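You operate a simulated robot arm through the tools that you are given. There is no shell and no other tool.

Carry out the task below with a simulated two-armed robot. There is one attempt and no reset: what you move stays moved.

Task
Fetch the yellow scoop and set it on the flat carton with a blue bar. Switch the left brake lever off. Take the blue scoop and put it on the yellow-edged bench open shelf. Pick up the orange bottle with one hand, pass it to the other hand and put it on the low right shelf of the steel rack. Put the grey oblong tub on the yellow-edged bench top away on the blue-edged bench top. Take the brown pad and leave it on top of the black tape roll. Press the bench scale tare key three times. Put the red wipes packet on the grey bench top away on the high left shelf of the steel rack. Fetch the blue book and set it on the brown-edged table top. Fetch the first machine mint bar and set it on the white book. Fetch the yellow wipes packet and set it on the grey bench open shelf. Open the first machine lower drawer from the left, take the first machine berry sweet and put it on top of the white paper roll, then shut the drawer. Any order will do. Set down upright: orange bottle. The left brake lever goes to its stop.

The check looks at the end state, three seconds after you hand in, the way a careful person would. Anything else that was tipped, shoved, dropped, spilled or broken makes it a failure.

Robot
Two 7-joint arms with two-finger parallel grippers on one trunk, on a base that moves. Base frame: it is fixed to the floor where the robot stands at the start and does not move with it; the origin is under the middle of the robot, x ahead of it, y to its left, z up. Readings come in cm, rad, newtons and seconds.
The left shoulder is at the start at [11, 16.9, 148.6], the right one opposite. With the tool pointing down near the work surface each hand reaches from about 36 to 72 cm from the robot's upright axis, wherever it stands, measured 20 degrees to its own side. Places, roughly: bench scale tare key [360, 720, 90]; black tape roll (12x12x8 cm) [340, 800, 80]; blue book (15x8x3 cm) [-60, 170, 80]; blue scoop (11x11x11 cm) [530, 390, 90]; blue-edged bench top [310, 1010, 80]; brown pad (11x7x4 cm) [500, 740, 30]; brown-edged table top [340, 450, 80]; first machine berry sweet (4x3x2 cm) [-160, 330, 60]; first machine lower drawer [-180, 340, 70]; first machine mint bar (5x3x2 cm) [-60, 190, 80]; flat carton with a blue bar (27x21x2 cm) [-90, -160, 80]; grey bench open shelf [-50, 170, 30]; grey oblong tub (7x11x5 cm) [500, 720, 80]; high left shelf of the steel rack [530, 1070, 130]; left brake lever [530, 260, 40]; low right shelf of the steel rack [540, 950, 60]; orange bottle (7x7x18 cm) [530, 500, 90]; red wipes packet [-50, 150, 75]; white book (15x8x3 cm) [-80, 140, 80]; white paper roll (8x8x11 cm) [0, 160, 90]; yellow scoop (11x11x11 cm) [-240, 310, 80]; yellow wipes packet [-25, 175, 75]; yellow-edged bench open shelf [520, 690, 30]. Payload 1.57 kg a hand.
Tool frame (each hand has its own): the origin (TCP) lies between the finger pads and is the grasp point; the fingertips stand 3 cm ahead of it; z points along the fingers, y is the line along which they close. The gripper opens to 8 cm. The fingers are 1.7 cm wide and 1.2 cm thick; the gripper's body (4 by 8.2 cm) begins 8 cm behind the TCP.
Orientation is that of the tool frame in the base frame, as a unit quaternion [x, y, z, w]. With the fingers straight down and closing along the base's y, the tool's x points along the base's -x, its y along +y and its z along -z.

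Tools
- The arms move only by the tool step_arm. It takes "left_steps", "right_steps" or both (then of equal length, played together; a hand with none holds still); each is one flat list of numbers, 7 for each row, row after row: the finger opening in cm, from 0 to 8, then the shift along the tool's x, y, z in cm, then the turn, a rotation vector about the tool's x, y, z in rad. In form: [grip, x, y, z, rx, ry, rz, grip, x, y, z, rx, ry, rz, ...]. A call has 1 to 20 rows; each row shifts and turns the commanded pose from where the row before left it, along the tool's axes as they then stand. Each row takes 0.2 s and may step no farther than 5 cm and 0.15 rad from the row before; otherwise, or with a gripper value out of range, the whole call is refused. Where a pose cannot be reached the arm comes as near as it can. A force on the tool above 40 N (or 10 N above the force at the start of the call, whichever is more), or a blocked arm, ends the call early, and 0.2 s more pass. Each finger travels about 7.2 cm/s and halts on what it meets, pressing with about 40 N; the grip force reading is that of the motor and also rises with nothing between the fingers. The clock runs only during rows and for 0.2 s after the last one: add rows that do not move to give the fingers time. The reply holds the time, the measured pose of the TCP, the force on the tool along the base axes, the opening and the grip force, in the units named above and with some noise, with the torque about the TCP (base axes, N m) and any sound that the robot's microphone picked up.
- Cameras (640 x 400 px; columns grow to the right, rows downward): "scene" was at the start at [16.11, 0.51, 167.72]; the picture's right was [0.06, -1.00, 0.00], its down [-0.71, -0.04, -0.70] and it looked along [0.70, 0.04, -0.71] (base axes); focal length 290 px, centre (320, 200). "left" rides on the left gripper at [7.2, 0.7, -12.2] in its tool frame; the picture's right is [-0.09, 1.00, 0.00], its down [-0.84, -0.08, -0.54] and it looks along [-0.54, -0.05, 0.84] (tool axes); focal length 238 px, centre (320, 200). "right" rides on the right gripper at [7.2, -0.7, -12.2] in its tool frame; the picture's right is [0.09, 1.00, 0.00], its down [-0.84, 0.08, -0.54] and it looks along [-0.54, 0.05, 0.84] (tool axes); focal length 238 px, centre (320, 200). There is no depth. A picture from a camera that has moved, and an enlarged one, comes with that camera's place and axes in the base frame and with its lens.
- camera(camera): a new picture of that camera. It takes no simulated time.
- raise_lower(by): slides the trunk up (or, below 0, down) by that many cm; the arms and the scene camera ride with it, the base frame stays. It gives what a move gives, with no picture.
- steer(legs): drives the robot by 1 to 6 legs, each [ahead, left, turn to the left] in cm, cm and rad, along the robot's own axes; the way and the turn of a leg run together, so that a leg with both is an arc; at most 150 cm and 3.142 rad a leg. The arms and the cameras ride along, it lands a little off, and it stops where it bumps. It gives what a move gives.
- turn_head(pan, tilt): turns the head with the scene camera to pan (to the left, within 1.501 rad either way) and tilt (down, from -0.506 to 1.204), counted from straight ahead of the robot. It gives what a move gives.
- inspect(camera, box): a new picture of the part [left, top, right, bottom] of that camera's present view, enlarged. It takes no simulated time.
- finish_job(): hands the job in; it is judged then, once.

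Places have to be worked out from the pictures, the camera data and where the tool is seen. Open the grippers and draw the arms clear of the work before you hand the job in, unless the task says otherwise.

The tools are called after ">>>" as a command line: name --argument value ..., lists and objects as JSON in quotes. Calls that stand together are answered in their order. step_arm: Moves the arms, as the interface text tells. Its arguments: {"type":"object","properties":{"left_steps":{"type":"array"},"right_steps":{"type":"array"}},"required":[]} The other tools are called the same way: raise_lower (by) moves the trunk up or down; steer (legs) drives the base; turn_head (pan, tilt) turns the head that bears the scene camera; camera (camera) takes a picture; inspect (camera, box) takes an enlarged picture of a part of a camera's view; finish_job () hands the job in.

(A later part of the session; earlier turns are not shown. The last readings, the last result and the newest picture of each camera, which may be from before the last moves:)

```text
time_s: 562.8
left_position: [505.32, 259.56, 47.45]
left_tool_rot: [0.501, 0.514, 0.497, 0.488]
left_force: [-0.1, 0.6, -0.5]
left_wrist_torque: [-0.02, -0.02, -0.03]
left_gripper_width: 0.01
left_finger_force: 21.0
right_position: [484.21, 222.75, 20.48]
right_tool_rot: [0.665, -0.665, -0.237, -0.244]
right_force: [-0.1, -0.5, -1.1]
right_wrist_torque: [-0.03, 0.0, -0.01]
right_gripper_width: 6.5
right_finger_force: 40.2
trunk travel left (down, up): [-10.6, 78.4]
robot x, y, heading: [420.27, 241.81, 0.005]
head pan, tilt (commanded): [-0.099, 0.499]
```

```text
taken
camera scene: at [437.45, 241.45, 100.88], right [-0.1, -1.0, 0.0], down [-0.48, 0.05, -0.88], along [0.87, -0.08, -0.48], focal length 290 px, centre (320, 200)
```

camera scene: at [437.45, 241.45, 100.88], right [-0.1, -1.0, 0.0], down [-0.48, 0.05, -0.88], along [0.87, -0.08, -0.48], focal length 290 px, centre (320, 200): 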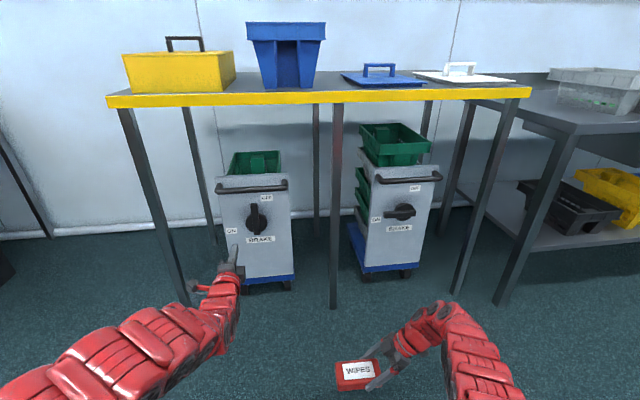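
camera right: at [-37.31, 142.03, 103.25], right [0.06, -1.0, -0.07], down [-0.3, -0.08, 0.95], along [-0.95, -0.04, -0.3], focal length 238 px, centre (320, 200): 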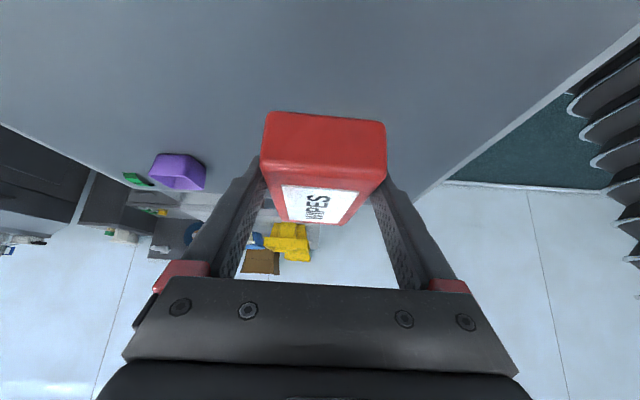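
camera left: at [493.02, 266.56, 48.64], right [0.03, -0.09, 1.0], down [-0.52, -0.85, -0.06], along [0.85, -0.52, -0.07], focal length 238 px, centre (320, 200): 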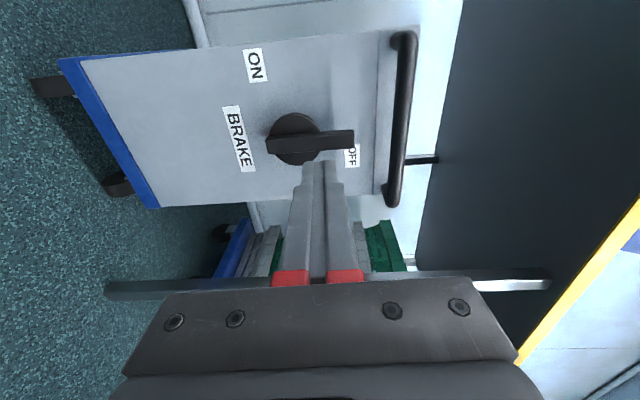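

The lever points to OFF. Now the blue scoop: I raise the trunk, turn the left hand tool-down again (closing along x) and look at the dark bench.

>>> raise_lower --by 40

>>> raise_lower --by 34

>>> steer --legs '[[-12, 0, 0], [0, 130, 0]]'

>>> turn_head --pan 0.0 --tilt 0.6

>>> camera --camera "scene"

```text
time_s: 566.7
left_position: [505.41, 259.67, 87.62]
left_tool_rot: [0.501, 0.514, 0.497, 0.488]
left_force: [-0.3, 0.3, -0.3]
left_wrist_torque: [0.0, -0.01, 0.02]
left_gripper_width: 0.0
left_finger_force: 21.3
right_position: [484.28, 222.81, 60.48]
right_tool_rot: [-0.665, 0.665, 0.237, 0.243]
right_force: [-0.2, 0.6, -0.8]
right_wrist_torque: [-0.04, 0.0, 0.0]
right_gripper_width: 6.52
right_finger_force: 40.1
trunk travel left (down, up): [-50.6, 38.4]
robot x, y, heading: [420.59, 242.13, 0.009]
head pan, tilt (commanded): [-0.099, 0.499]
```

```text
time_s: 570.0
left_position: [505.29, 259.66, 121.57]
left_tool_rot: [0.501, 0.514, 0.496, 0.488]
left_force: [0.7, 1.4, -1.3]
left_wrist_torque: [0.01, 0.0, 0.0]
left_gripper_width: 0.0
left_finger_force: 21.3
right_position: [484.15, 222.75, 94.49]
right_tool_rot: [-0.664, 0.665, 0.238, 0.243]
right_force: [-0.2, -0.3, -0.6]
right_wrist_torque: [-0.05, 0.01, 0.0]
right_gripper_width: 6.56
right_finger_force: 40.1
trunk travel left (down, up): [-84.6, 4.4]
robot x, y, heading: [420.59, 242.36, 0.001]
head pan, tilt (commanded): [-0.099, 0.499]
```

```text
time_s: 577.3
left_position: [493.55, 387.15, 121.6]
left_tool_rot: [0.503, 0.511, 0.494, 0.491]
left_force: [0.2, -0.1, -0.9]
left_wrist_torque: [-0.02, 0.03, 0.04]
left_gripper_width: 0.03
left_finger_force: 21.2
right_position: [472.09, 350.47, 94.53]
right_tool_rot: [-0.661, 0.669, 0.236, 0.244]
right_force: [-0.6, 0.0, -1.2]
right_wrist_torque: [-0.06, -0.04, 0.0]
right_gripper_width: 6.49
right_finger_force: 39.8
trunk travel left (down, up): [-84.6, 4.4]
robot x, y, heading: [408.87, 370.6, -0.008]
head pan, tilt (commanded): [-0.099, 0.499]
```

```text
time_s: 578.0
left_position: [493.54, 387.15, 121.62]
left_tool_rot: [0.503, 0.512, 0.494, 0.491]
left_force: [0.2, 0.1, -0.3]
left_wrist_torque: [-0.01, 0.01, 0.02]
left_gripper_width: 0.01
left_finger_force: 21.6
right_position: [471.96, 350.69, 94.47]
right_tool_rot: [-0.663, 0.668, 0.237, 0.243]
right_force: [-0.2, -0.7, -0.6]
right_wrist_torque: [-0.06, -0.03, -0.01]
right_gripper_width: 6.53
right_finger_force: 40.5
trunk travel left (down, up): [-84.6, 4.4]
robot x, y, heading: [408.32, 370.83, -0.004]
head pan, tilt (commanded): [0.0, 0.6]
```

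```text
taken
camera scene: at [425.31, 370.64, 173.97], right [-0.01, -1.0, 0.0], down [-0.56, 0.0, -0.83], along [0.83, -0.01, -0.56], focal length 290 px, centre (320, 200)
```

scene: 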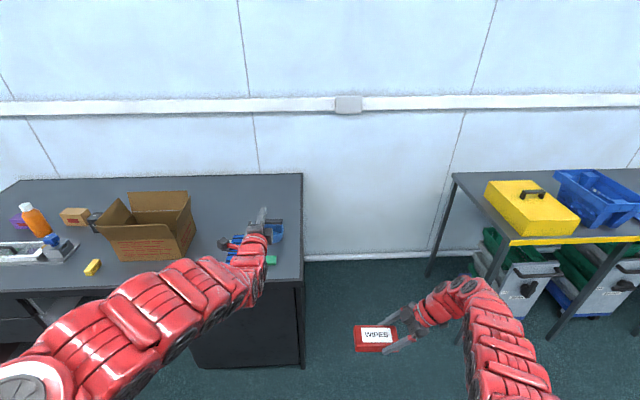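

The blue scoop's bar runs along y near [530,391,90]. I turn the left hand tool-down and drive closer.

>>> step_arm --left_steps '[3, 0, 0, -1, 0.14, 0, 0, 6, 0, 0, -1, 0.14, 0, 0, 8, 0, 0, -1, 0.14, 0, 0, 8, 0, 0, 0, 0.14, 0, 0, 8, 0, 0, 0, 0.14, 0, 0, 8, 0, 0, 0, 0.14, 0, 0, 8, 0, 0, 0, 0.14, 0, 0, 8, 0, 0, 0, 0.14, 0, 0, 8, 0, 0, 0, 0.14, 0, 0, 8, 0, 0, 0, 0.14, 0, 0, 8, 0, 0, 0, 0.14, 0, 0]'

>>> steer --legs '[[50, 2, 0.004]]'

>>> camera --camera "left"

>>> camera --camera "scene"

```text
time_s: 580.4
left_position: [491.07, 383.3, 109.39]
left_tool_rot: [0.647, 0.657, 0.242, 0.301]
left_force: [0.0, 0.6, 0.1]
left_wrist_torque: [-0.02, 0.01, 0.02]
left_gripper_width: 7.99
left_finger_force: 0.1
left hand out of reach, approached as far as the arm can: row 1, 2, 3, 4, 5, 6, 7, 8, 9, 10, 11
right_position: [472.12, 350.58, 94.31]
right_tool_rot: [-0.661, 0.668, 0.237, 0.244]
right_force: [0.0, -0.7, -1.1]
right_wrist_torque: [0.0, -0.01, 0.04]
right_gripper_width: 6.56
right_finger_force: 39.8
trunk travel left (down, up): [-84.6, 4.4]
robot x, y, heading: [408.68, 371.07, -0.005]
head pan, tilt (commanded): [0.0, 0.6]
```

```text
time_s: 583.3
left_position: [541.51, 385.89, 109.37]
left_tool_rot: [0.646, 0.658, 0.243, 0.301]
left_force: [0.1, -0.1, -0.6]
left_wrist_torque: [0.0, 0.02, -0.02]
left_gripper_width: 7.97
left_finger_force: 0.0
right_position: [522.73, 352.93, 94.56]
right_tool_rot: [-0.664, 0.666, 0.237, 0.244]
right_force: [0.1, 0.3, -1.2]
right_wrist_torque: [-0.03, 0.0, -0.02]
right_gripper_width: 6.53
right_finger_force: 40.1
trunk travel left (down, up): [-84.6, 4.4]
robot x, y, heading: [458.97, 372.87, 0.004]
head pan, tilt (commanded): [0.0, 0.6]
```

```text
taken
camera left: at [533.47, 393.98, 117.87], right [0.7, -0.04, 0.71], down [-0.45, -0.8, 0.39], along [0.55, -0.6, -0.58], focal length 238 px, centre (320, 200)
```

left: 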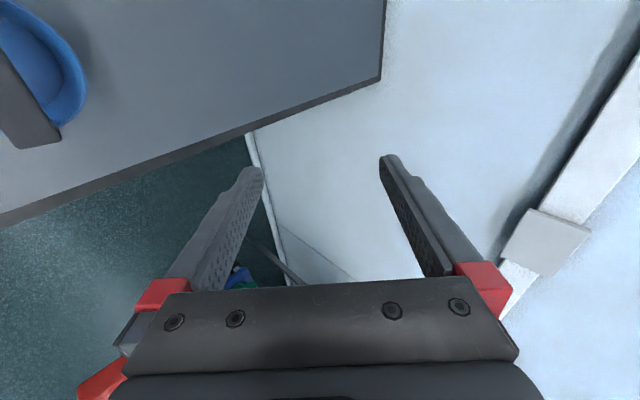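

```text
taken
camera scene: at [475.78, 372.58, 173.97], right [0.0, -1.0, 0.0], down [-0.56, 0.0, -0.83], along [0.83, 0.0, -0.56], focal length 290 px, centre (320, 200)
```

scene: 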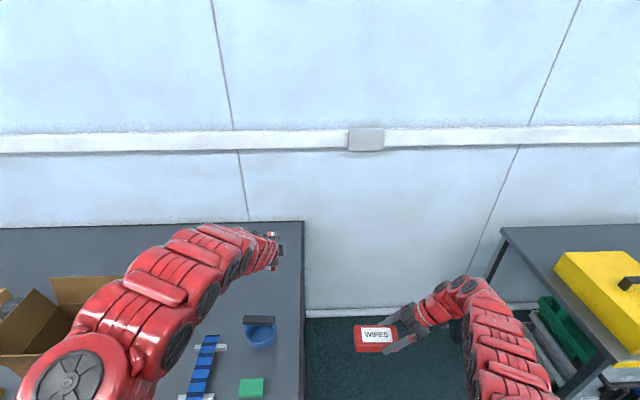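

The wrist only turned halfway because the arm was stretched. I pull the hand back and finish the rotation.

>>> step_arm --left_steps '[8, -0.07, -2.8, -2.84, 0, 0, 0, 8, -0.07, -2.8, -2.84, 0, 0, 0, 8, -0.07, -2.8, -2.84, 0.13, 0, 0, 8, 0, -1, 0, 0.13, 0, 0, 8, 0, -1, 0, 0.13, 0, 0, 8, 0, -1, 0, 0.13, 0, 0, 8, 0, 0, 0, 0.13, 0, 0, 8, 0, 0, 0, 0.13, 0, 0]'

>>> camera --camera "left"

```text
time_s: 585.1
left_position: [535.59, 383.24, 104.04]
left_tool_rot: [0.71, 0.687, 0.047, 0.147]
left_force: [0.7, 0.3, -1.0]
left_wrist_torque: [-0.02, 0.02, 0.0]
left_gripper_width: 8.0
left_finger_force: 0.0
left hand out of reach, approached as far as the arm can: row 1, 2, 3, 4, 5, 6
right_position: [522.63, 352.85, 94.38]
right_tool_rot: [-0.664, 0.666, 0.237, 0.243]
right_force: [-0.3, -0.1, -1.2]
right_wrist_torque: [-0.05, 0.0, -0.03]
right_gripper_width: 6.54
right_finger_force: 40.3
trunk travel left (down, up): [-84.6, 4.4]
robot x, y, heading: [459.01, 372.74, 0.004]
head pan, tilt (commanded): [0.0, 0.6]
```

```text
taken
camera left: at [533.39, 392.22, 114.98], right [0.95, -0.1, 0.29], down [-0.26, -0.75, 0.61], along [0.15, -0.66, -0.74], focal length 238 px, centre (320, 200)
```

left: 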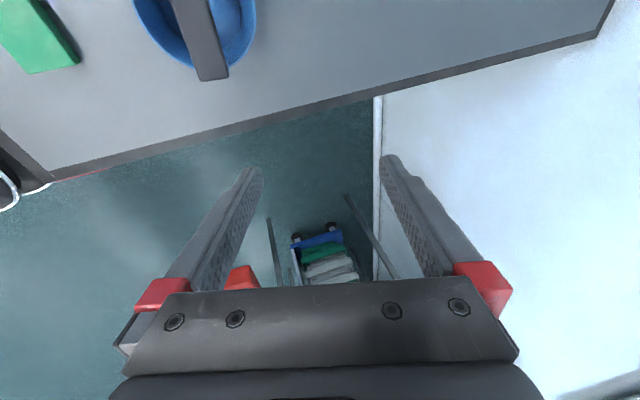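

Nearly tool-down. I finish straightening it while moving over the scoop's bar.

>>> step_arm --left_steps '[8, 2.87, -1.73, -0.9, 0.138, 0, 0, 8, 2.87, -1.73, -0.5, 0.137, 0, 0, 8, 2.87, -1.73, 0, 0, 0.144, 0, 8, 0, 0, 0, 0, 0, 0]'

>>> camera --camera "left"

```text
time_s: 586.1
left_position: [531.68, 390.13, 103.31]
left_tool_rot: [0.721, 0.692, 0.036, 0.033]
left_force: [0.3, 0.8, -0.1]
left_wrist_torque: [-0.03, 0.0, -0.01]
left_gripper_width: 7.99
left_finger_force: 0.1
left hand out of reach, approached as far as the arm can: row 2
right_position: [522.67, 352.91, 94.49]
right_tool_rot: [-0.665, 0.666, 0.237, 0.242]
right_force: [0.5, 0.3, 0.0]
right_wrist_torque: [-0.01, 0.01, 0.0]
right_gripper_width: 6.55
right_finger_force: 39.7
trunk travel left (down, up): [-84.6, 4.4]
robot x, y, heading: [458.88, 372.46, 0.004]
head pan, tilt (commanded): [0.0, 0.6]
```

```text
taken
camera left: at [531.53, 397.3, 115.75], right [0.99, -0.13, 0.1], down [-0.16, -0.83, 0.53], along [0.01, -0.53, -0.85], focal length 238 px, centre (320, 200)
```

left: 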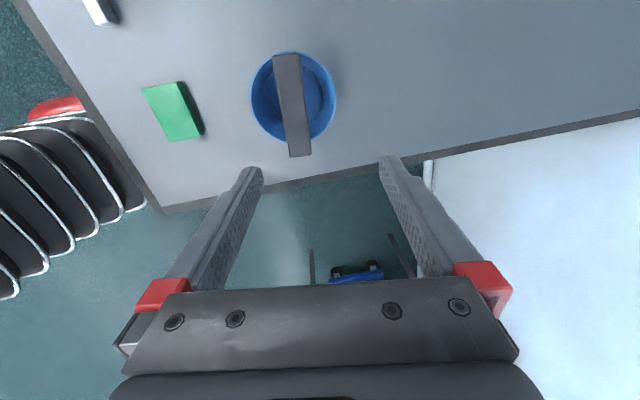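

I correct the last tilt, centre over the bar [530.6,392.4] and lower the trunk 9 cm.

>>> step_arm --left_steps '[8, 2.25, -1.2, 0, 0.098, 0, 0, 8, 0, 0, 0, 0, 0, 0]'

>>> raise_lower --by -7

>>> camera --camera "left"

```text
time_s: 586.7
left_position: [530.58, 392.31, 103.42]
left_tool_rot: [0.721, 0.693, 0.002, -0.003]
left_force: [0.2, 0.7, 0.7]
left_wrist_torque: [0.01, -0.03, -0.01]
left_gripper_width: 8.0
left_finger_force: 0.0
right_position: [522.68, 352.83, 94.38]
right_tool_rot: [-0.664, 0.666, 0.238, 0.243]
right_force: [-0.2, 0.0, -1.4]
right_wrist_torque: [-0.04, 0.02, 0.03]
right_gripper_width: 6.52
right_finger_force: 40.0
trunk travel left (down, up): [-84.6, 4.4]
robot x, y, heading: [459.11, 372.39, 0.002]
head pan, tilt (commanded): [0.0, 0.6]
```

```text
time_s: 587.8
left_position: [530.48, 392.37, 96.51]
left_tool_rot: [0.721, 0.693, 0.002, -0.003]
left_force: [0.9, -0.3, 0.5]
left_wrist_torque: [-0.01, 0.02, 0.02]
left_gripper_width: 7.98
left_finger_force: 0.1
right_position: [522.7, 352.81, 87.6]
right_tool_rot: [-0.664, 0.667, 0.237, 0.244]
right_force: [-0.1, 0.8, -1.2]
right_wrist_torque: [-0.06, -0.01, -0.01]
right_gripper_width: 6.53
right_finger_force: 40.2
trunk travel left (down, up): [-77.6, 11.4]
robot x, y, heading: [458.72, 372.9, 0.004]
head pan, tilt (commanded): [0.0, 0.6]
```

```text
taken
camera left: at [531.57, 399.47, 108.75], right [0.99, -0.13, 0.0], down [-0.11, -0.84, 0.54], along [-0.07, -0.53, -0.84], focal length 238 px, centre (320, 200)
```

left: 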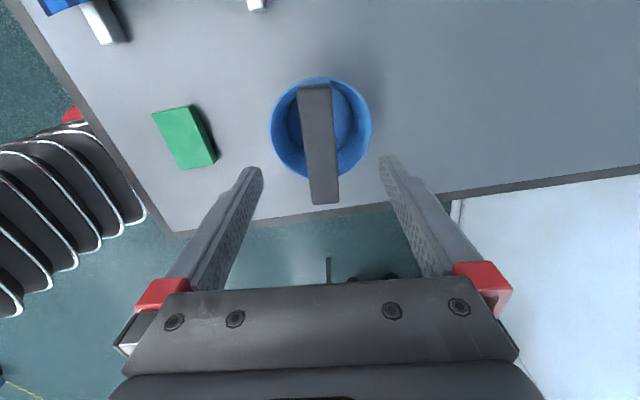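

The bar is centred between the fingers. I lower 6 cm more and close on it.

>>> raise_lower --by -6

>>> camera --camera "left"

>>> step_arm --left_steps '[5, 0, 0, 0, 0, 0, 0, 2, 0, 0, 0, 0, 0, 0, 0.8, 0, 0, 0, 0, 0, 0, 0.8, 0, 0, 0, 0, 0, 0, 0.8, 0, 0, 0, 0, 0, 0]'

```text
time_s: 588.8
left_position: [530.49, 392.32, 90.46]
left_tool_rot: [0.721, 0.693, 0.002, -0.002]
left_force: [-0.3, -0.1, 0.4]
left_wrist_torque: [0.02, -0.01, 0.0]
left_gripper_width: 8.0
left_finger_force: 0.0
right_position: [522.73, 352.96, 81.51]
right_tool_rot: [-0.664, 0.666, 0.237, 0.243]
right_force: [0.1, 0.1, -1.8]
right_wrist_torque: [-0.05, 0.03, 0.01]
right_gripper_width: 6.52
right_finger_force: 39.8
trunk travel left (down, up): [-71.6, 17.4]
robot x, y, heading: [459.24, 372.36, -0.002]
head pan, tilt (commanded): [0.0, 0.6]
```

```text
taken
camera left: at [531.56, 399.47, 102.75], right [0.99, -0.13, 0.0], down [-0.11, -0.84, 0.54], along [-0.07, -0.53, -0.84], focal length 238 px, centre (320, 200)
```

left: 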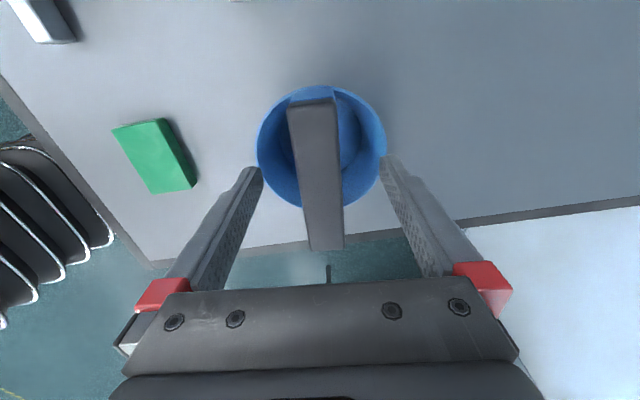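

```text
time_s: 590.0
left_position: [530.55, 392.38, 90.5]
left_tool_rot: [0.721, 0.692, 0.003, -0.002]
left_force: [0.7, -0.2, -0.4]
left_wrist_torque: [0.01, -0.04, -0.02]
left_gripper_width: 2.48
left_finger_force: 37.0
right_position: [522.75, 352.9, 81.43]
right_tool_rot: [-0.664, 0.666, 0.237, 0.243]
right_force: [0.3, 0.0, -1.5]
right_wrist_torque: [-0.03, -0.02, 0.0]
right_gripper_width: 6.54
right_finger_force: 40.2
trunk travel left (down, up): [-71.6, 17.4]
robot x, y, heading: [459.21, 372.88, 0.006]
head pan, tilt (commanded): [0.0, 0.6]
```

Gripped, but for the low open shelf I want a slanted grip along the bar. I open, tilt the left hand 43° about the bar in place, and re-grip.

>>> step_arm --left_steps '[4, 0, 0, 0, 0, 0, 0, 6, 0, 0, 0, 0, 0, 0, 6, 0, 0, 0, 0, -0.14, 0, 6, 0, 0, 0, 0, -0.14, 0, 6, 0, 0, 0, 0, -0.14, 0, 6, 0, 0, 0, 0, -0.14, 0, 6, 0, 0, 0, 0, -0.14, 0]'

>>> camera --camera "left"

>>> camera --camera "scene"

```text
time_s: 591.6
left_position: [526.08, 392.99, 90.54]
left_tool_rot: [0.687, 0.658, -0.222, 0.213]
left_force: [0.8, -0.4, -0.3]
left_wrist_torque: [0.01, 0.02, -0.02]
left_gripper_width: 6.0
left_finger_force: 0.0
left hand out of reach, approached as far as the arm can: row 3, 4, 6
right_position: [522.69, 352.92, 81.45]
right_tool_rot: [-0.665, 0.666, 0.237, 0.242]
right_force: [0.7, -0.8, -1.1]
right_wrist_torque: [-0.04, 0.03, -0.02]
right_gripper_width: 6.54
right_finger_force: 40.1
trunk travel left (down, up): [-71.6, 17.4]
robot x, y, heading: [459.06, 372.46, -0.001]
head pan, tilt (commanded): [0.0, 0.6]
```

```text
taken
camera left: at [527.32, 405.98, 96.3], right [0.99, -0.12, 0.05], down [-0.09, -0.36, 0.93], along [-0.09, -0.93, -0.37], focal length 238 px, centre (320, 200)
```

left: 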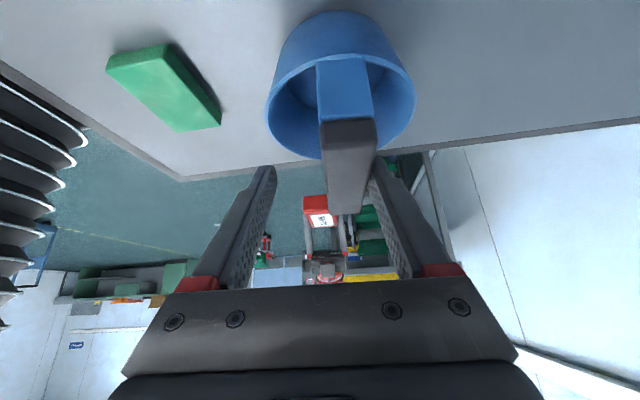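

```text
taken
camera scene: at [475.96, 372.73, 160.95], right [0.0, -1.0, 0.0], down [-0.57, 0.0, -0.82], along [0.82, 0.0, -0.57], focal length 290 px, centre (320, 200)
```

scene: 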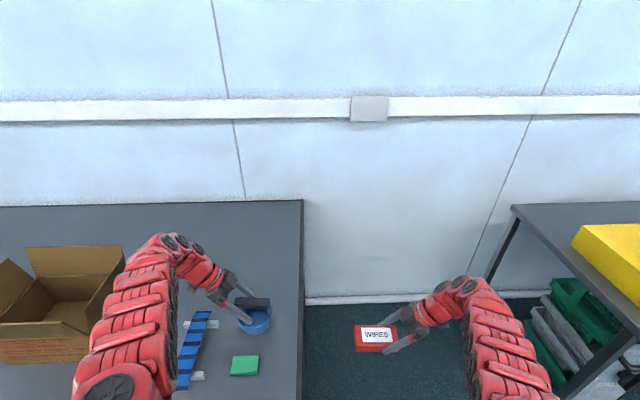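

The hand slid 4 cm toward me at its reach limit. I drive forward 4.4 cm so the fingers straddle the bar evenly again.

>>> steer --legs '[[4.4, 0, 0]]'

>>> camera --camera "left"

```text
time_s: 592.5
left_position: [530.18, 393.0, 90.76]
left_tool_rot: [0.687, 0.659, -0.22, 0.212]
left_force: [0.0, -0.9, 1.0]
left_wrist_torque: [0.02, -0.01, 0.01]
left_gripper_width: 5.98
left_finger_force: 0.1
right_position: [526.94, 352.84, 81.52]
right_tool_rot: [-0.665, 0.666, 0.237, 0.243]
right_force: [0.5, -0.9, -0.8]
right_wrist_torque: [-0.03, 0.02, 0.03]
right_gripper_width: 6.53
right_finger_force: 40.6
trunk travel left (down, up): [-71.6, 17.4]
robot x, y, heading: [463.43, 372.74, -0.001]
head pan, tilt (commanded): [0.0, 0.6]
```

```text
taken
camera left: at [531.46, 405.91, 96.51], right [0.99, -0.12, 0.05], down [-0.09, -0.36, 0.93], along [-0.09, -0.93, -0.37], focal length 238 px, centre (320, 200)
```

left: 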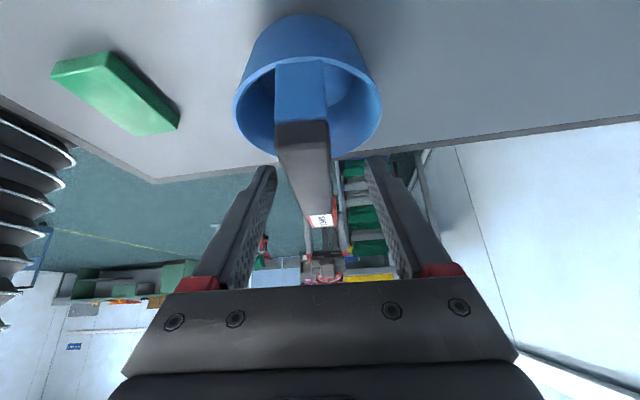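

The bar is a centimetre left of centre; I shift and close on it.

>>> step_arm --left_steps '[6, 0, -0.9, 0, 0, 0, 0, 4, 0, 0, 0, 0, 0, 0, 2, 0, 0, 0, 0, 0, 0, 0.8, 0, 0, 0, 0, 0, 0, 0.8, 0, 0, 0, 0, 0, 0]'

>>> raise_lower --by 16

>>> camera --camera "scene"

>>> camera --camera "left"

```text
time_s: 593.7
left_position: [529.38, 393.08, 90.52]
left_tool_rot: [0.687, 0.658, -0.222, 0.213]
left_force: [0.8, -0.4, 0.0]
left_wrist_torque: [-0.03, -0.04, -0.02]
left_gripper_width: 2.5
left_finger_force: 36.0
right_position: [526.93, 352.93, 81.43]
right_tool_rot: [-0.664, 0.666, 0.237, 0.242]
right_force: [0.1, 0.0, -0.3]
right_wrist_torque: [-0.02, 0.02, 0.01]
right_gripper_width: 6.52
right_finger_force: 39.8
trunk travel left (down, up): [-71.6, 17.4]
robot x, y, heading: [462.95, 372.66, 0.004]
head pan, tilt (commanded): [0.0, 0.6]
```

```text
time_s: 595.5
left_position: [529.5, 392.96, 106.62]
left_tool_rot: [0.687, 0.659, -0.221, 0.213]
left_force: [0.3, 0.4, -0.5]
left_wrist_torque: [-0.03, 0.01, 0.02]
left_gripper_width: 2.48
left_finger_force: 36.3
right_position: [527.06, 352.75, 97.39]
right_tool_rot: [-0.664, 0.666, 0.237, 0.243]
right_force: [-0.3, -0.5, -0.8]
right_wrist_torque: [-0.04, 0.0, -0.01]
right_gripper_width: 6.54
right_finger_force: 39.7
trunk travel left (down, up): [-87.6, 1.4]
robot x, y, heading: [463.28, 372.37, 0.003]
head pan, tilt (commanded): [0.0, 0.6]
```

```text
taken
camera scene: at [480.18, 372.59, 176.95], right [0.0, -1.0, 0.0], down [-0.57, 0.0, -0.82], along [0.82, 0.0, -0.57], focal length 290 px, centre (320, 200)
```

scene: 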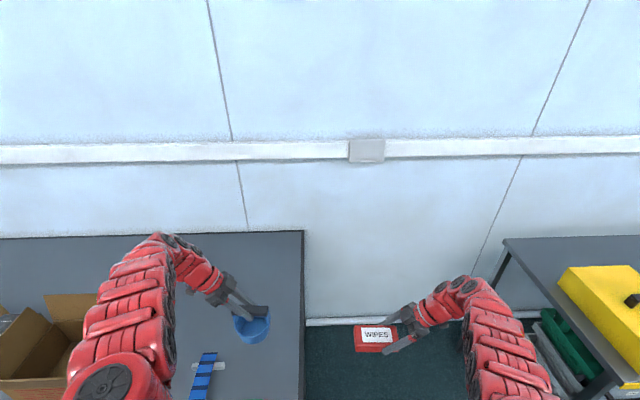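

```text
taken
camera left: at [530.68, 405.95, 112.35], right [0.99, -0.12, 0.05], down [-0.09, -0.36, 0.93], along [-0.09, -0.93, -0.37], focal length 238 px, centre (320, 200)
```

left: 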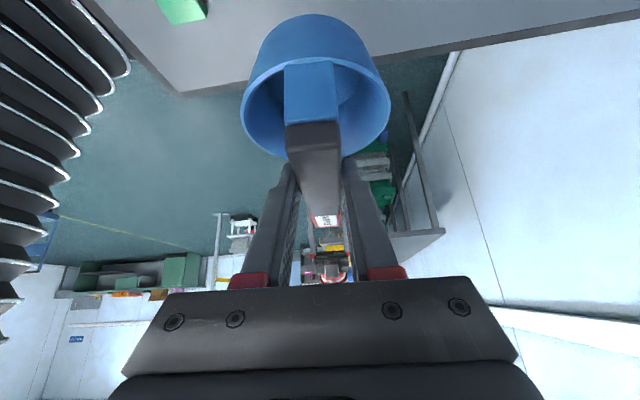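

The scoop hangs level in a slanted grip. I yaw the left hand so it points ahead of me, then back away from the bench.

>>> step_arm --left_steps '[0.8, 0, 0, 0, -0.0777, 0, -0.108, 0.8, 0, 0, 0, -0.0777, 0, -0.108, 0.8, 0, 0, 0, -0.0777, 0, -0.108, 0.8, 0, 0, 0, -0.0777, 0, -0.108, 0.8, 0, 0, 0, -0.0777, 0, -0.108, 0.8, 0, 0, 0, -0.0777, 0, -0.108, 0.8, 0, 0, 0, -0.0777, 0, -0.108, 0.8, 0, 0, 0, -0.0777, 0, -0.108, 0.8, 0, 0, 0, -0.0777, 0, -0.108, 0.8, 0, 0, 0, -0.0777, 0, -0.108, 0.8, 0, 0, 0, -0.0777, 0, -0.108, 0.8, 0, 0, 0, -0.0777, 0, -0.108]'

>>> camera --camera "scene"

```text
time_s: 598.1
left_position: [535.38, 396.01, 103.69]
left_tool_rot: [0.006, 0.952, -0.002, 0.306]
left_force: [-0.7, -0.1, -0.7]
left_wrist_torque: [-0.02, 0.03, -0.01]
left_gripper_width: 2.49
left_finger_force: 36.9
left hand out of reach, approached as far as the arm can: row 5, 6, 7, 8, 9, 10, 11
right_position: [526.98, 352.75, 97.51]
right_tool_rot: [-0.664, 0.666, 0.237, 0.243]
right_force: [0.1, 0.1, -0.1]
right_wrist_torque: [-0.02, 0.0, -0.01]
right_gripper_width: 6.49
right_finger_force: 40.0
trunk travel left (down, up): [-87.6, 1.4]
robot x, y, heading: [463.31, 372.69, 0.001]
head pan, tilt (commanded): [0.0, 0.6]
```

```text
taken
camera scene: at [480.16, 372.49, 176.96], right [0.0, -1.0, 0.0], down [-0.57, 0.0, -0.82], along [0.82, 0.0, -0.57], focal length 290 px, centre (320, 200)
```

scene: 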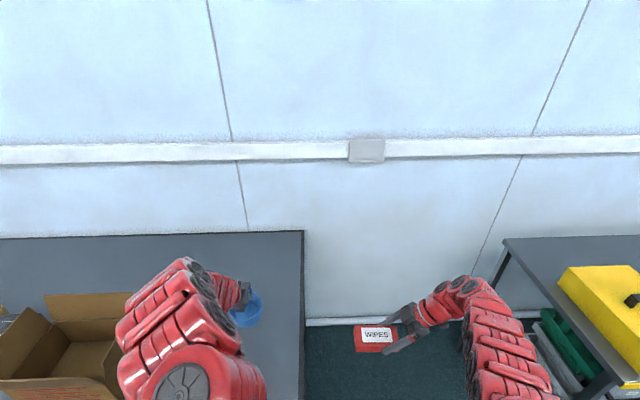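

The hand points ahead now. I back into the corridor, turn north, and look up the aisle.

>>> steer --legs '[[-36, 0, 0], [0, 0, 1.57]]'

>>> turn_head --pan 0.0 --tilt 0.45

>>> camera --camera "scene"

```text
time_s: 604.3
left_position: [403.59, 444.54, 103.57]
left_tool_rot: [-0.668, 0.679, 0.214, 0.218]
left_force: [0.7, -0.1, -0.7]
left_wrist_torque: [-0.02, 0.02, 0.0]
left_gripper_width: 2.54
left_finger_force: 36.4
right_position: [446.77, 436.22, 97.41]
right_tool_rot: [0.94, -0.001, -0.34, -0.004]
right_force: [0.6, 0.4, -0.1]
right_wrist_torque: [0.0, -0.06, -0.01]
right_gripper_width: 6.52
right_finger_force: 39.5
trunk travel left (down, up): [-87.6, 1.4]
robot x, y, heading: [427.4, 372.2, 1.572]
head pan, tilt (commanded): [0.0, 0.6]
```

```text
time_s: 605.0
left_position: [403.69, 444.58, 103.49]
left_tool_rot: [-0.668, 0.678, 0.215, 0.218]
left_force: [0.1, -0.3, 0.3]
left_wrist_torque: [-0.05, -0.01, -0.01]
left_gripper_width: 2.5
left_finger_force: 36.0
right_position: [446.75, 436.12, 97.49]
right_tool_rot: [0.941, -0.001, -0.339, -0.004]
right_force: [0.1, -1.0, -0.7]
right_wrist_torque: [-0.01, -0.03, 0.0]
right_gripper_width: 6.55
right_finger_force: 40.1
trunk travel left (down, up): [-87.6, 1.4]
robot x, y, heading: [426.97, 372.3, 1.572]
head pan, tilt (commanded): [0.0, 0.45]
```

```text
taken
camera scene: at [427.05, 389.75, 178.31], right [1.0, 0.0, 0.0], down [0.0, -0.44, -0.9], along [0.0, 0.9, -0.44], focal length 290 px, centre (320, 200)
```

scene: 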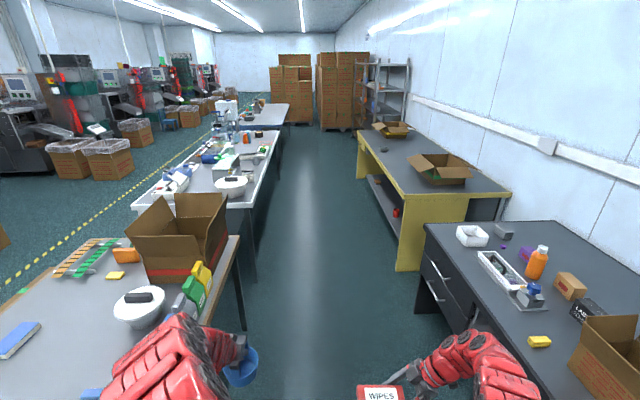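

The corridor (x 378–490) is clear up to the yellow-edged bench on the right. I drive north along it and turn to face that bench.

>>> steer --legs '[[150, 0, 0], [140, -2, 0]]'

>>> steer --legs '[[0, 0, -1.57]]'

>>> turn_head --pan 0.0 --tilt 0.75

>>> camera --camera "scene"

```text
time_s: 619.1
left_position: [403.67, 736.89, 103.56]
left_tool_rot: [-0.673, 0.674, 0.216, 0.216]
left_force: [-0.2, -0.7, -0.5]
left_wrist_torque: [0.0, 0.0, -0.01]
left_gripper_width: 2.53
left_finger_force: 36.4
right_position: [447.0, 729.01, 97.5]
right_tool_rot: [0.941, 0.005, -0.34, -0.002]
right_force: [-0.9, 0.6, -0.9]
right_wrist_torque: [-0.02, -0.01, 0.0]
right_gripper_width: 6.53
right_finger_force: 40.1
trunk travel left (down, up): [-87.6, 1.4]
robot x, y, heading: [428.56, 665.16, 1.582]
head pan, tilt (commanded): [0.0, 0.45]
```

```text
time_s: 623.3
left_position: [499.7, 690.39, 103.51]
left_tool_rot: [-0.005, 0.952, 0.001, 0.306]
left_force: [-0.3, 0.1, -0.6]
left_wrist_torque: [-0.01, 0.01, 0.0]
left_gripper_width: 2.48
left_finger_force: 36.3
right_position: [492.52, 647.09, 97.4]
right_tool_rot: [0.672, -0.658, -0.24, -0.24]
right_force: [0.4, -0.1, -0.5]
right_wrist_torque: [-0.04, 0.03, 0.0]
right_gripper_width: 6.53
right_finger_force: 40.1
trunk travel left (down, up): [-87.6, 1.4]
robot x, y, heading: [428.26, 664.79, 0.023]
head pan, tilt (commanded): [0.0, 0.45]
```

```text
time_s: 624.1
left_position: [499.67, 690.35, 103.68]
left_tool_rot: [-0.005, 0.952, 0.002, 0.306]
left_force: [0.2, -1.1, -1.1]
left_wrist_torque: [0.01, 0.0, -0.02]
left_gripper_width: 2.51
left_finger_force: 36.7
right_position: [492.36, 646.92, 97.44]
right_tool_rot: [0.673, -0.657, -0.241, -0.24]
right_force: [-0.5, 1.0, -1.4]
right_wrist_torque: [-0.02, 0.0, 0.04]
right_gripper_width: 6.54
right_finger_force: 39.6
trunk travel left (down, up): [-87.6, 1.4]
robot x, y, heading: [427.85, 665.28, 0.021]
head pan, tilt (commanded): [0.0, 0.75]
```

```text
taken
camera scene: at [444.55, 665.49, 175.68], right [0.03, -1.0, 0.0], down [-0.68, -0.02, -0.73], along [0.73, 0.02, -0.68], focal length 290 px, centre (320, 200)
```

scene: 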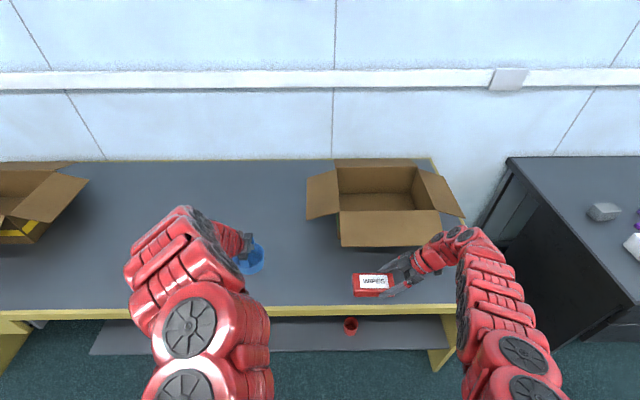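

The open shelf (z≈30) with a red cup at y≈650 is below the bench edge at x≈493. I back off 20 cm, tuck the right hand closer, and lower the trunk with the scoop in front of the shelf.

>>> steer --legs '[[-20, 0, -0.02]]'

>>> step_arm --right_steps '[4, 1.75, 3.4, 2.17, 0, 0, 0, 4, 1.75, 3.4, 2.17, 0, 0, 0, 4, 1.75, 3.4, 2.17, 0, 0, 0, 4, 1.75, 3.4, 2.17, 0, 0, 0, 4, 1.75, 3.4, 2.17, 0, 0, 0]'

>>> raise_lower --by -40

>>> camera --camera "scene"

```text
time_s: 625.7
left_position: [480.46, 688.46, 103.45]
left_tool_rot: [0.005, 0.952, -0.001, 0.306]
left_force: [0.4, -0.3, -0.5]
left_wrist_torque: [0.0, 0.01, -0.03]
left_gripper_width: 2.5
left_finger_force: 36.6
right_position: [472.39, 645.3, 97.48]
right_tool_rot: [0.665, -0.665, -0.238, -0.242]
right_force: [0.4, 0.3, -1.5]
right_wrist_torque: [-0.06, 0.02, 0.04]
right_gripper_width: 6.54
right_finger_force: 40.4
trunk travel left (down, up): [-87.6, 1.4]
robot x, y, heading: [408.5, 664.83, 0.006]
head pan, tilt (commanded): [0.0, 0.75]
```

```text
time_s: 626.9
left_position: [480.22, 688.53, 103.7]
left_tool_rot: [0.005, 0.952, -0.002, 0.307]
left_force: [-0.4, -1.4, -1.2]
left_wrist_torque: [-0.02, 0.0, -0.01]
left_gripper_width: 2.48
left_finger_force: 36.4
right_position: [455.3, 645.4, 83.43]
right_tool_rot: [0.666, -0.664, -0.238, -0.243]
right_force: [-0.1, -0.5, -0.9]
right_wrist_torque: [-0.02, 0.02, -0.02]
right_gripper_width: 6.53
right_finger_force: 40.4
trunk travel left (down, up): [-87.6, 1.4]
robot x, y, heading: [407.9, 664.39, 0.004]
head pan, tilt (commanded): [0.0, 0.75]
```

```text
time_s: 630.7
left_position: [480.41, 688.49, 63.53]
left_tool_rot: [0.005, 0.952, -0.001, 0.306]
left_force: [-0.5, -0.1, -0.2]
left_wrist_torque: [0.0, 0.01, 0.0]
left_gripper_width: 2.51
left_finger_force: 36.5
right_position: [455.28, 645.41, 43.58]
right_tool_rot: [0.665, -0.665, -0.238, -0.242]
right_force: [-0.3, -0.5, -0.8]
right_wrist_torque: [-0.03, 0.0, 0.0]
right_gripper_width: 6.5
right_finger_force: 40.6
trunk travel left (down, up): [-47.6, 41.4]
robot x, y, heading: [408.32, 664.79, 0.005]
head pan, tilt (commanded): [0.0, 0.75]
```

```text
taken
camera scene: at [424.63, 664.84, 135.68], right [0.01, -1.0, 0.0], down [-0.68, 0.0, -0.73], along [0.73, 0.0, -0.68], focal length 290 px, centre (320, 200)
```

scene: 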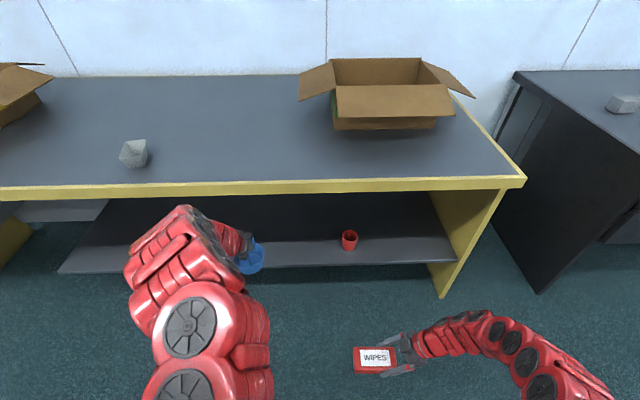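

I lower another 22 cm and look into the shelf with the left camera.

>>> raise_lower --by -20

>>> camera --camera "left"

>>> turn_head --pan 0.3 --tilt 0.5

>>> camera --camera "scene"

```text
time_s: 632.9
left_position: [480.21, 688.52, 43.55]
left_tool_rot: [0.005, 0.952, -0.002, 0.306]
left_force: [-1.1, 0.1, -1.0]
left_wrist_torque: [0.01, 0.04, 0.0]
left_gripper_width: 2.53
left_finger_force: 36.6
right_position: [455.42, 645.37, 23.44]
right_tool_rot: [0.666, -0.664, -0.238, -0.242]
right_force: [0.7, 0.0, -0.9]
right_wrist_torque: [-0.04, 0.0, 0.03]
right_gripper_width: 6.52
right_finger_force: 39.9
trunk travel left (down, up): [-27.6, 61.4]
robot x, y, heading: [408.12, 664.86, 0.006]
head pan, tilt (commanded): [0.0, 0.75]
```

```text
taken
camera left: at [467.44, 689.39, 49.39], right [0.09, 0.99, 0.05], down [0.36, -0.08, 0.93], along [0.93, -0.06, -0.37], focal length 238 px, centre (320, 200)
```

left: 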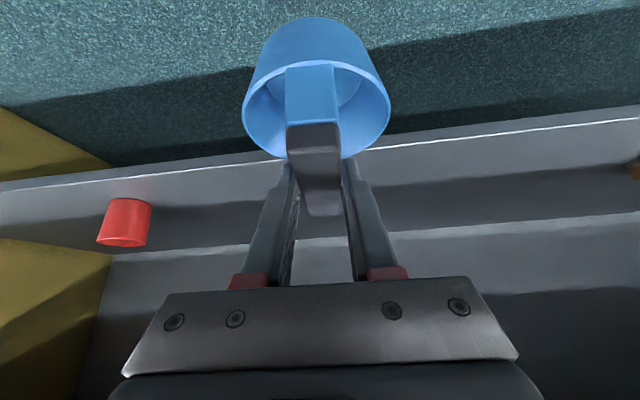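

```text
time_s: 633.7
left_position: [480.34, 688.55, 43.64]
left_tool_rot: [0.005, 0.952, -0.002, 0.305]
left_force: [-0.2, -0.2, -0.1]
left_wrist_torque: [0.03, 0.04, -0.02]
left_gripper_width: 2.49
left_finger_force: 36.6
right_position: [455.28, 645.48, 23.49]
right_tool_rot: [0.666, -0.664, -0.238, -0.242]
right_force: [0.0, 0.9, -0.9]
right_wrist_torque: [-0.03, -0.01, 0.02]
right_gripper_width: 6.53
right_finger_force: 40.5
trunk travel left (down, up): [-27.6, 61.4]
robot x, y, heading: [408.18, 664.57, 0.009]
head pan, tilt (commanded): [0.3, 0.499]
```

```text
taken
camera scene: at [425.03, 667.52, 117.87], right [0.3, -0.95, 0.0], down [-0.46, -0.14, -0.88], along [0.84, 0.26, -0.48], focal length 290 px, centre (320, 200)
```

scene: 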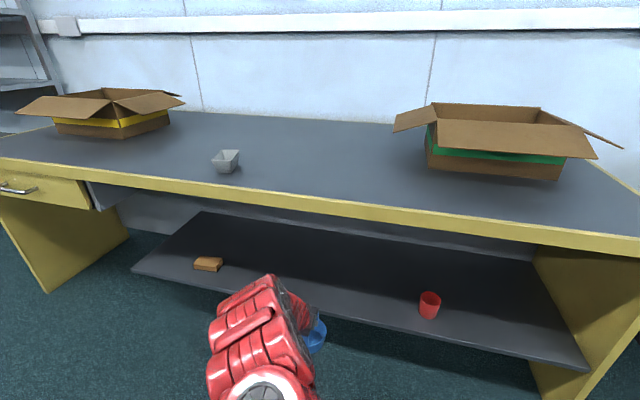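

The brown pad is on the shelf at left, the cup at right, and the middle is free. I drive 20 cm forward so the scoop enters the shelf opening.

>>> steer --legs '[[20, 0, -0.008]]'

>>> camera --camera "scene"

>>> camera --camera "left"

```text
time_s: 635.3
left_position: [500.63, 687.79, 43.52]
left_tool_rot: [0.01, 0.952, -0.003, 0.306]
left_force: [0.0, -0.2, -0.6]
left_wrist_torque: [0.01, 0.01, 0.0]
left_gripper_width: 2.5
left_finger_force: 36.4
right_position: [475.0, 644.93, 23.53]
right_tool_rot: [-0.662, 0.668, 0.236, 0.244]
right_force: [0.3, -0.3, -1.0]
right_wrist_torque: [-0.01, -0.02, -0.01]
right_gripper_width: 6.52
right_finger_force: 39.9
trunk travel left (down, up): [-27.6, 61.4]
robot x, y, heading: [428.42, 664.81, -0.005]
head pan, tilt (commanded): [0.3, 0.499]
```

```text
taken
camera scene: at [445.03, 667.38, 117.86], right [0.29, -0.96, 0.0], down [-0.46, -0.14, -0.88], along [0.84, 0.26, -0.48], focal length 290 px, centre (320, 200)
```

scene: 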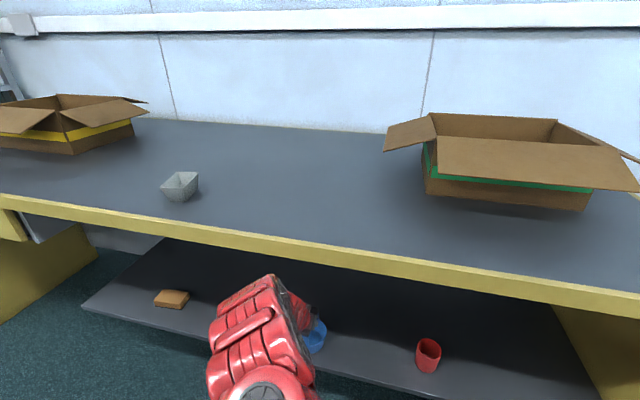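

```text
taken
camera left: at [487.64, 688.81, 49.35], right [0.1, 0.99, 0.05], down [0.36, -0.08, 0.93], along [0.93, -0.07, -0.37], focal length 238 px, centre (320, 200)
```

left: 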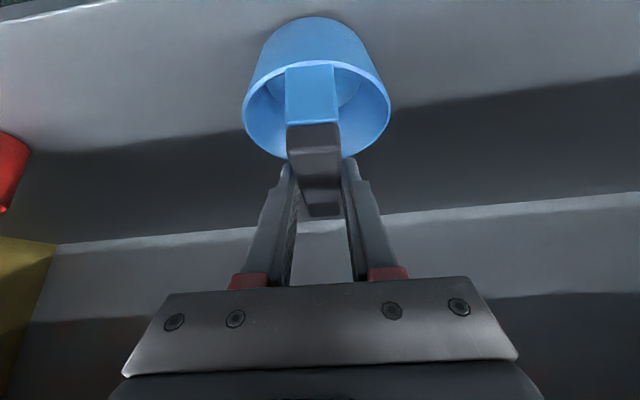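

The scoop is inside the opening. I reach 8 cm farther in, then lower it onto the board with small steps.

>>> step_arm --left_steps '[0.8, -3.25, 0.04, 2.33, 0, 0, 0, 0.8, -3.25, 0.04, 2.33, 0, 0, 0, 0.8, 0.47, 0, 0.65, 0, 0, 0, 0.8, 0.35, 0, 0.49, 0, 0, 0]'

>>> step_arm --left_steps '[0.8, 0.29, 0, 0.41, 0, 0, 0, 0.8, 0.29, 0, 0.41, 0, 0, 0]'

```text
time_s: 636.3
left_position: [508.57, 687.82, 42.5]
left_tool_rot: [0.009, 0.951, -0.001, 0.31]
left_force: [-4.4, -0.5, 20.9]
left_wrist_torque: [0.05, 0.95, 0.02]
left_gripper_width: 2.49
left_finger_force: 36.4
right_position: [475.07, 644.86, 23.68]
right_tool_rot: [-0.663, 0.667, 0.237, 0.244]
right_force: [0.6, 0.2, -1.1]
right_wrist_torque: [-0.04, 0.02, -0.03]
right_gripper_width: 6.54
right_finger_force: 40.2
trunk travel left (down, up): [-27.6, 61.4]
robot x, y, heading: [427.99, 664.86, 0.001]
head pan, tilt (commanded): [0.3, 0.499]
```

```text
time_s: 636.7
left_position: [509.04, 687.94, 42.53]
left_tool_rot: [0.01, 0.949, 0.0, 0.315]
left_force: [4.3, -0.8, 17.0]
left_wrist_torque: [-0.01, -0.12, -0.03]
left_gripper_width: 2.54
left_finger_force: 37.0
right_position: [474.94, 644.91, 23.5]
right_tool_rot: [-0.662, 0.668, 0.235, 0.244]
right_force: [0.6, -0.2, -1.2]
right_wrist_torque: [-0.04, 0.01, 0.01]
right_gripper_width: 6.53
right_finger_force: 39.8
trunk travel left (down, up): [-27.6, 61.4]
robot x, y, heading: [428.16, 664.92, -0.001]
head pan, tilt (commanded): [0.3, 0.499]
stopped in row 2 (left hand): the force on the tool passed its limit at 43 N (the readings are from after the stop); the commanded pose is now the measured one
```

The scoop stands on the shelf board. I open the fingers and withdraw.

>>> step_arm --left_steps '[2.6, 0, 0, 0, 0, 0, 0, 4, 0, 0, 0, 0, 0, 0, 6, 0, 0, 0, 0, 0, 0, 6.5, 0, 0, 0, 0, 0, 0, 6.5, 0, 0, -3, 0, 0, 0, 6.5, 0, 0, -3, 0, 0, 0]'

>>> camera --camera "left"

```text
time_s: 638.1
left_position: [505.32, 687.92, 46.89]
left_tool_rot: [0.011, 0.951, -0.003, 0.31]
left_force: [0.3, -0.5, 0.2]
left_wrist_torque: [0.0, 0.02, -0.01]
left_gripper_width: 6.5
left_finger_force: 0.0
right_position: [474.95, 645.0, 23.52]
right_tool_rot: [-0.663, 0.667, 0.237, 0.243]
right_force: [-0.8, -0.7, -0.4]
right_wrist_torque: [-0.04, 0.03, 0.02]
right_gripper_width: 6.54
right_finger_force: 40.2
trunk travel left (down, up): [-27.6, 61.4]
robot x, y, heading: [428.47, 665.08, -0.007]
head pan, tilt (commanded): [0.3, 0.499]
```

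```text
taken
camera left: at [492.4, 689.01, 52.57], right [0.09, 0.99, 0.06], down [0.35, -0.09, 0.93], along [0.93, -0.07, -0.36], focal length 238 px, centre (320, 200)
```

left: 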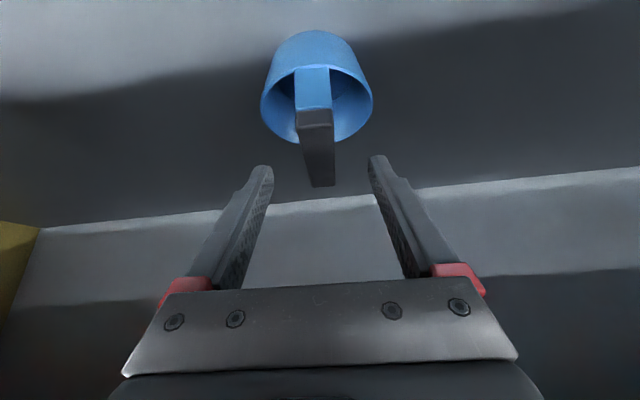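

The blue scoop stands on the shelf. For the brown pad (near [503,743], long side along y) I back out and move north in front of it.

>>> steer --legs '[[-28, 0, 0.004], [0, 74, 0]]'

>>> turn_head --pan 0.0 --tilt 0.6

>>> camera --camera "scene"

>>> camera --camera "left"

```text
time_s: 643.7
left_position: [476.96, 762.03, 47.01]
left_tool_rot: [0.004, 0.951, 0.0, 0.31]
left_force: [0.5, 0.3, 1.0]
left_wrist_torque: [-0.02, 0.0, 0.02]
left_gripper_width: 6.5
left_finger_force: 0.1
right_position: [447.06, 718.56, 23.42]
right_tool_rot: [0.666, -0.664, -0.238, -0.243]
right_force: [0.1, 0.4, -1.5]
right_wrist_torque: [-0.03, 0.04, 0.01]
right_gripper_width: 6.53
right_finger_force: 39.7
trunk travel left (down, up): [-27.6, 61.4]
robot x, y, heading: [399.82, 737.56, 0.006]
head pan, tilt (commanded): [0.3, 0.499]
```

```text
time_s: 644.5
left_position: [476.97, 762.09, 46.9]
left_tool_rot: [0.003, 0.95, 0.0, 0.311]
left_force: [0.0, -0.3, -0.6]
left_wrist_torque: [-0.01, 0.0, 0.02]
left_gripper_width: 6.51
left_finger_force: 0.0
right_position: [447.11, 718.56, 23.5]
right_tool_rot: [0.666, -0.663, -0.239, -0.242]
right_force: [-0.2, 0.5, -0.9]
right_wrist_torque: [-0.04, 0.03, 0.0]
right_gripper_width: 6.51
right_finger_force: 40.0
trunk travel left (down, up): [-27.6, 61.4]
robot x, y, heading: [399.94, 737.91, 0.01]
head pan, tilt (commanded): [0.0, 0.6]
```

```text
taken
camera scene: at [416.9, 737.88, 116.97], right [0.01, -1.0, 0.0], down [-0.56, -0.01, -0.83], along [0.83, 0.01, -0.56], focal length 290 px, centre (320, 200)
```

scene: 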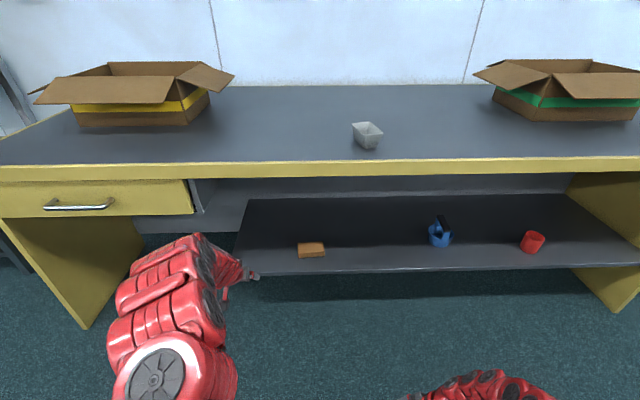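

```text
taken
camera left: at [463.95, 762.76, 52.54], right [0.08, 0.99, 0.06], down [0.35, -0.08, 0.93], along [0.93, -0.06, -0.36], focal length 238 px, centre (320, 200)
```

left: 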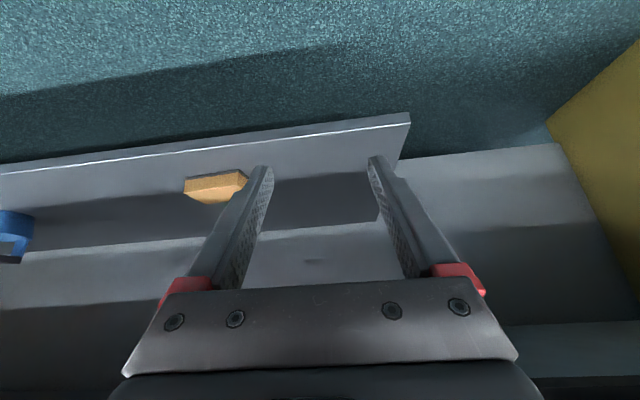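

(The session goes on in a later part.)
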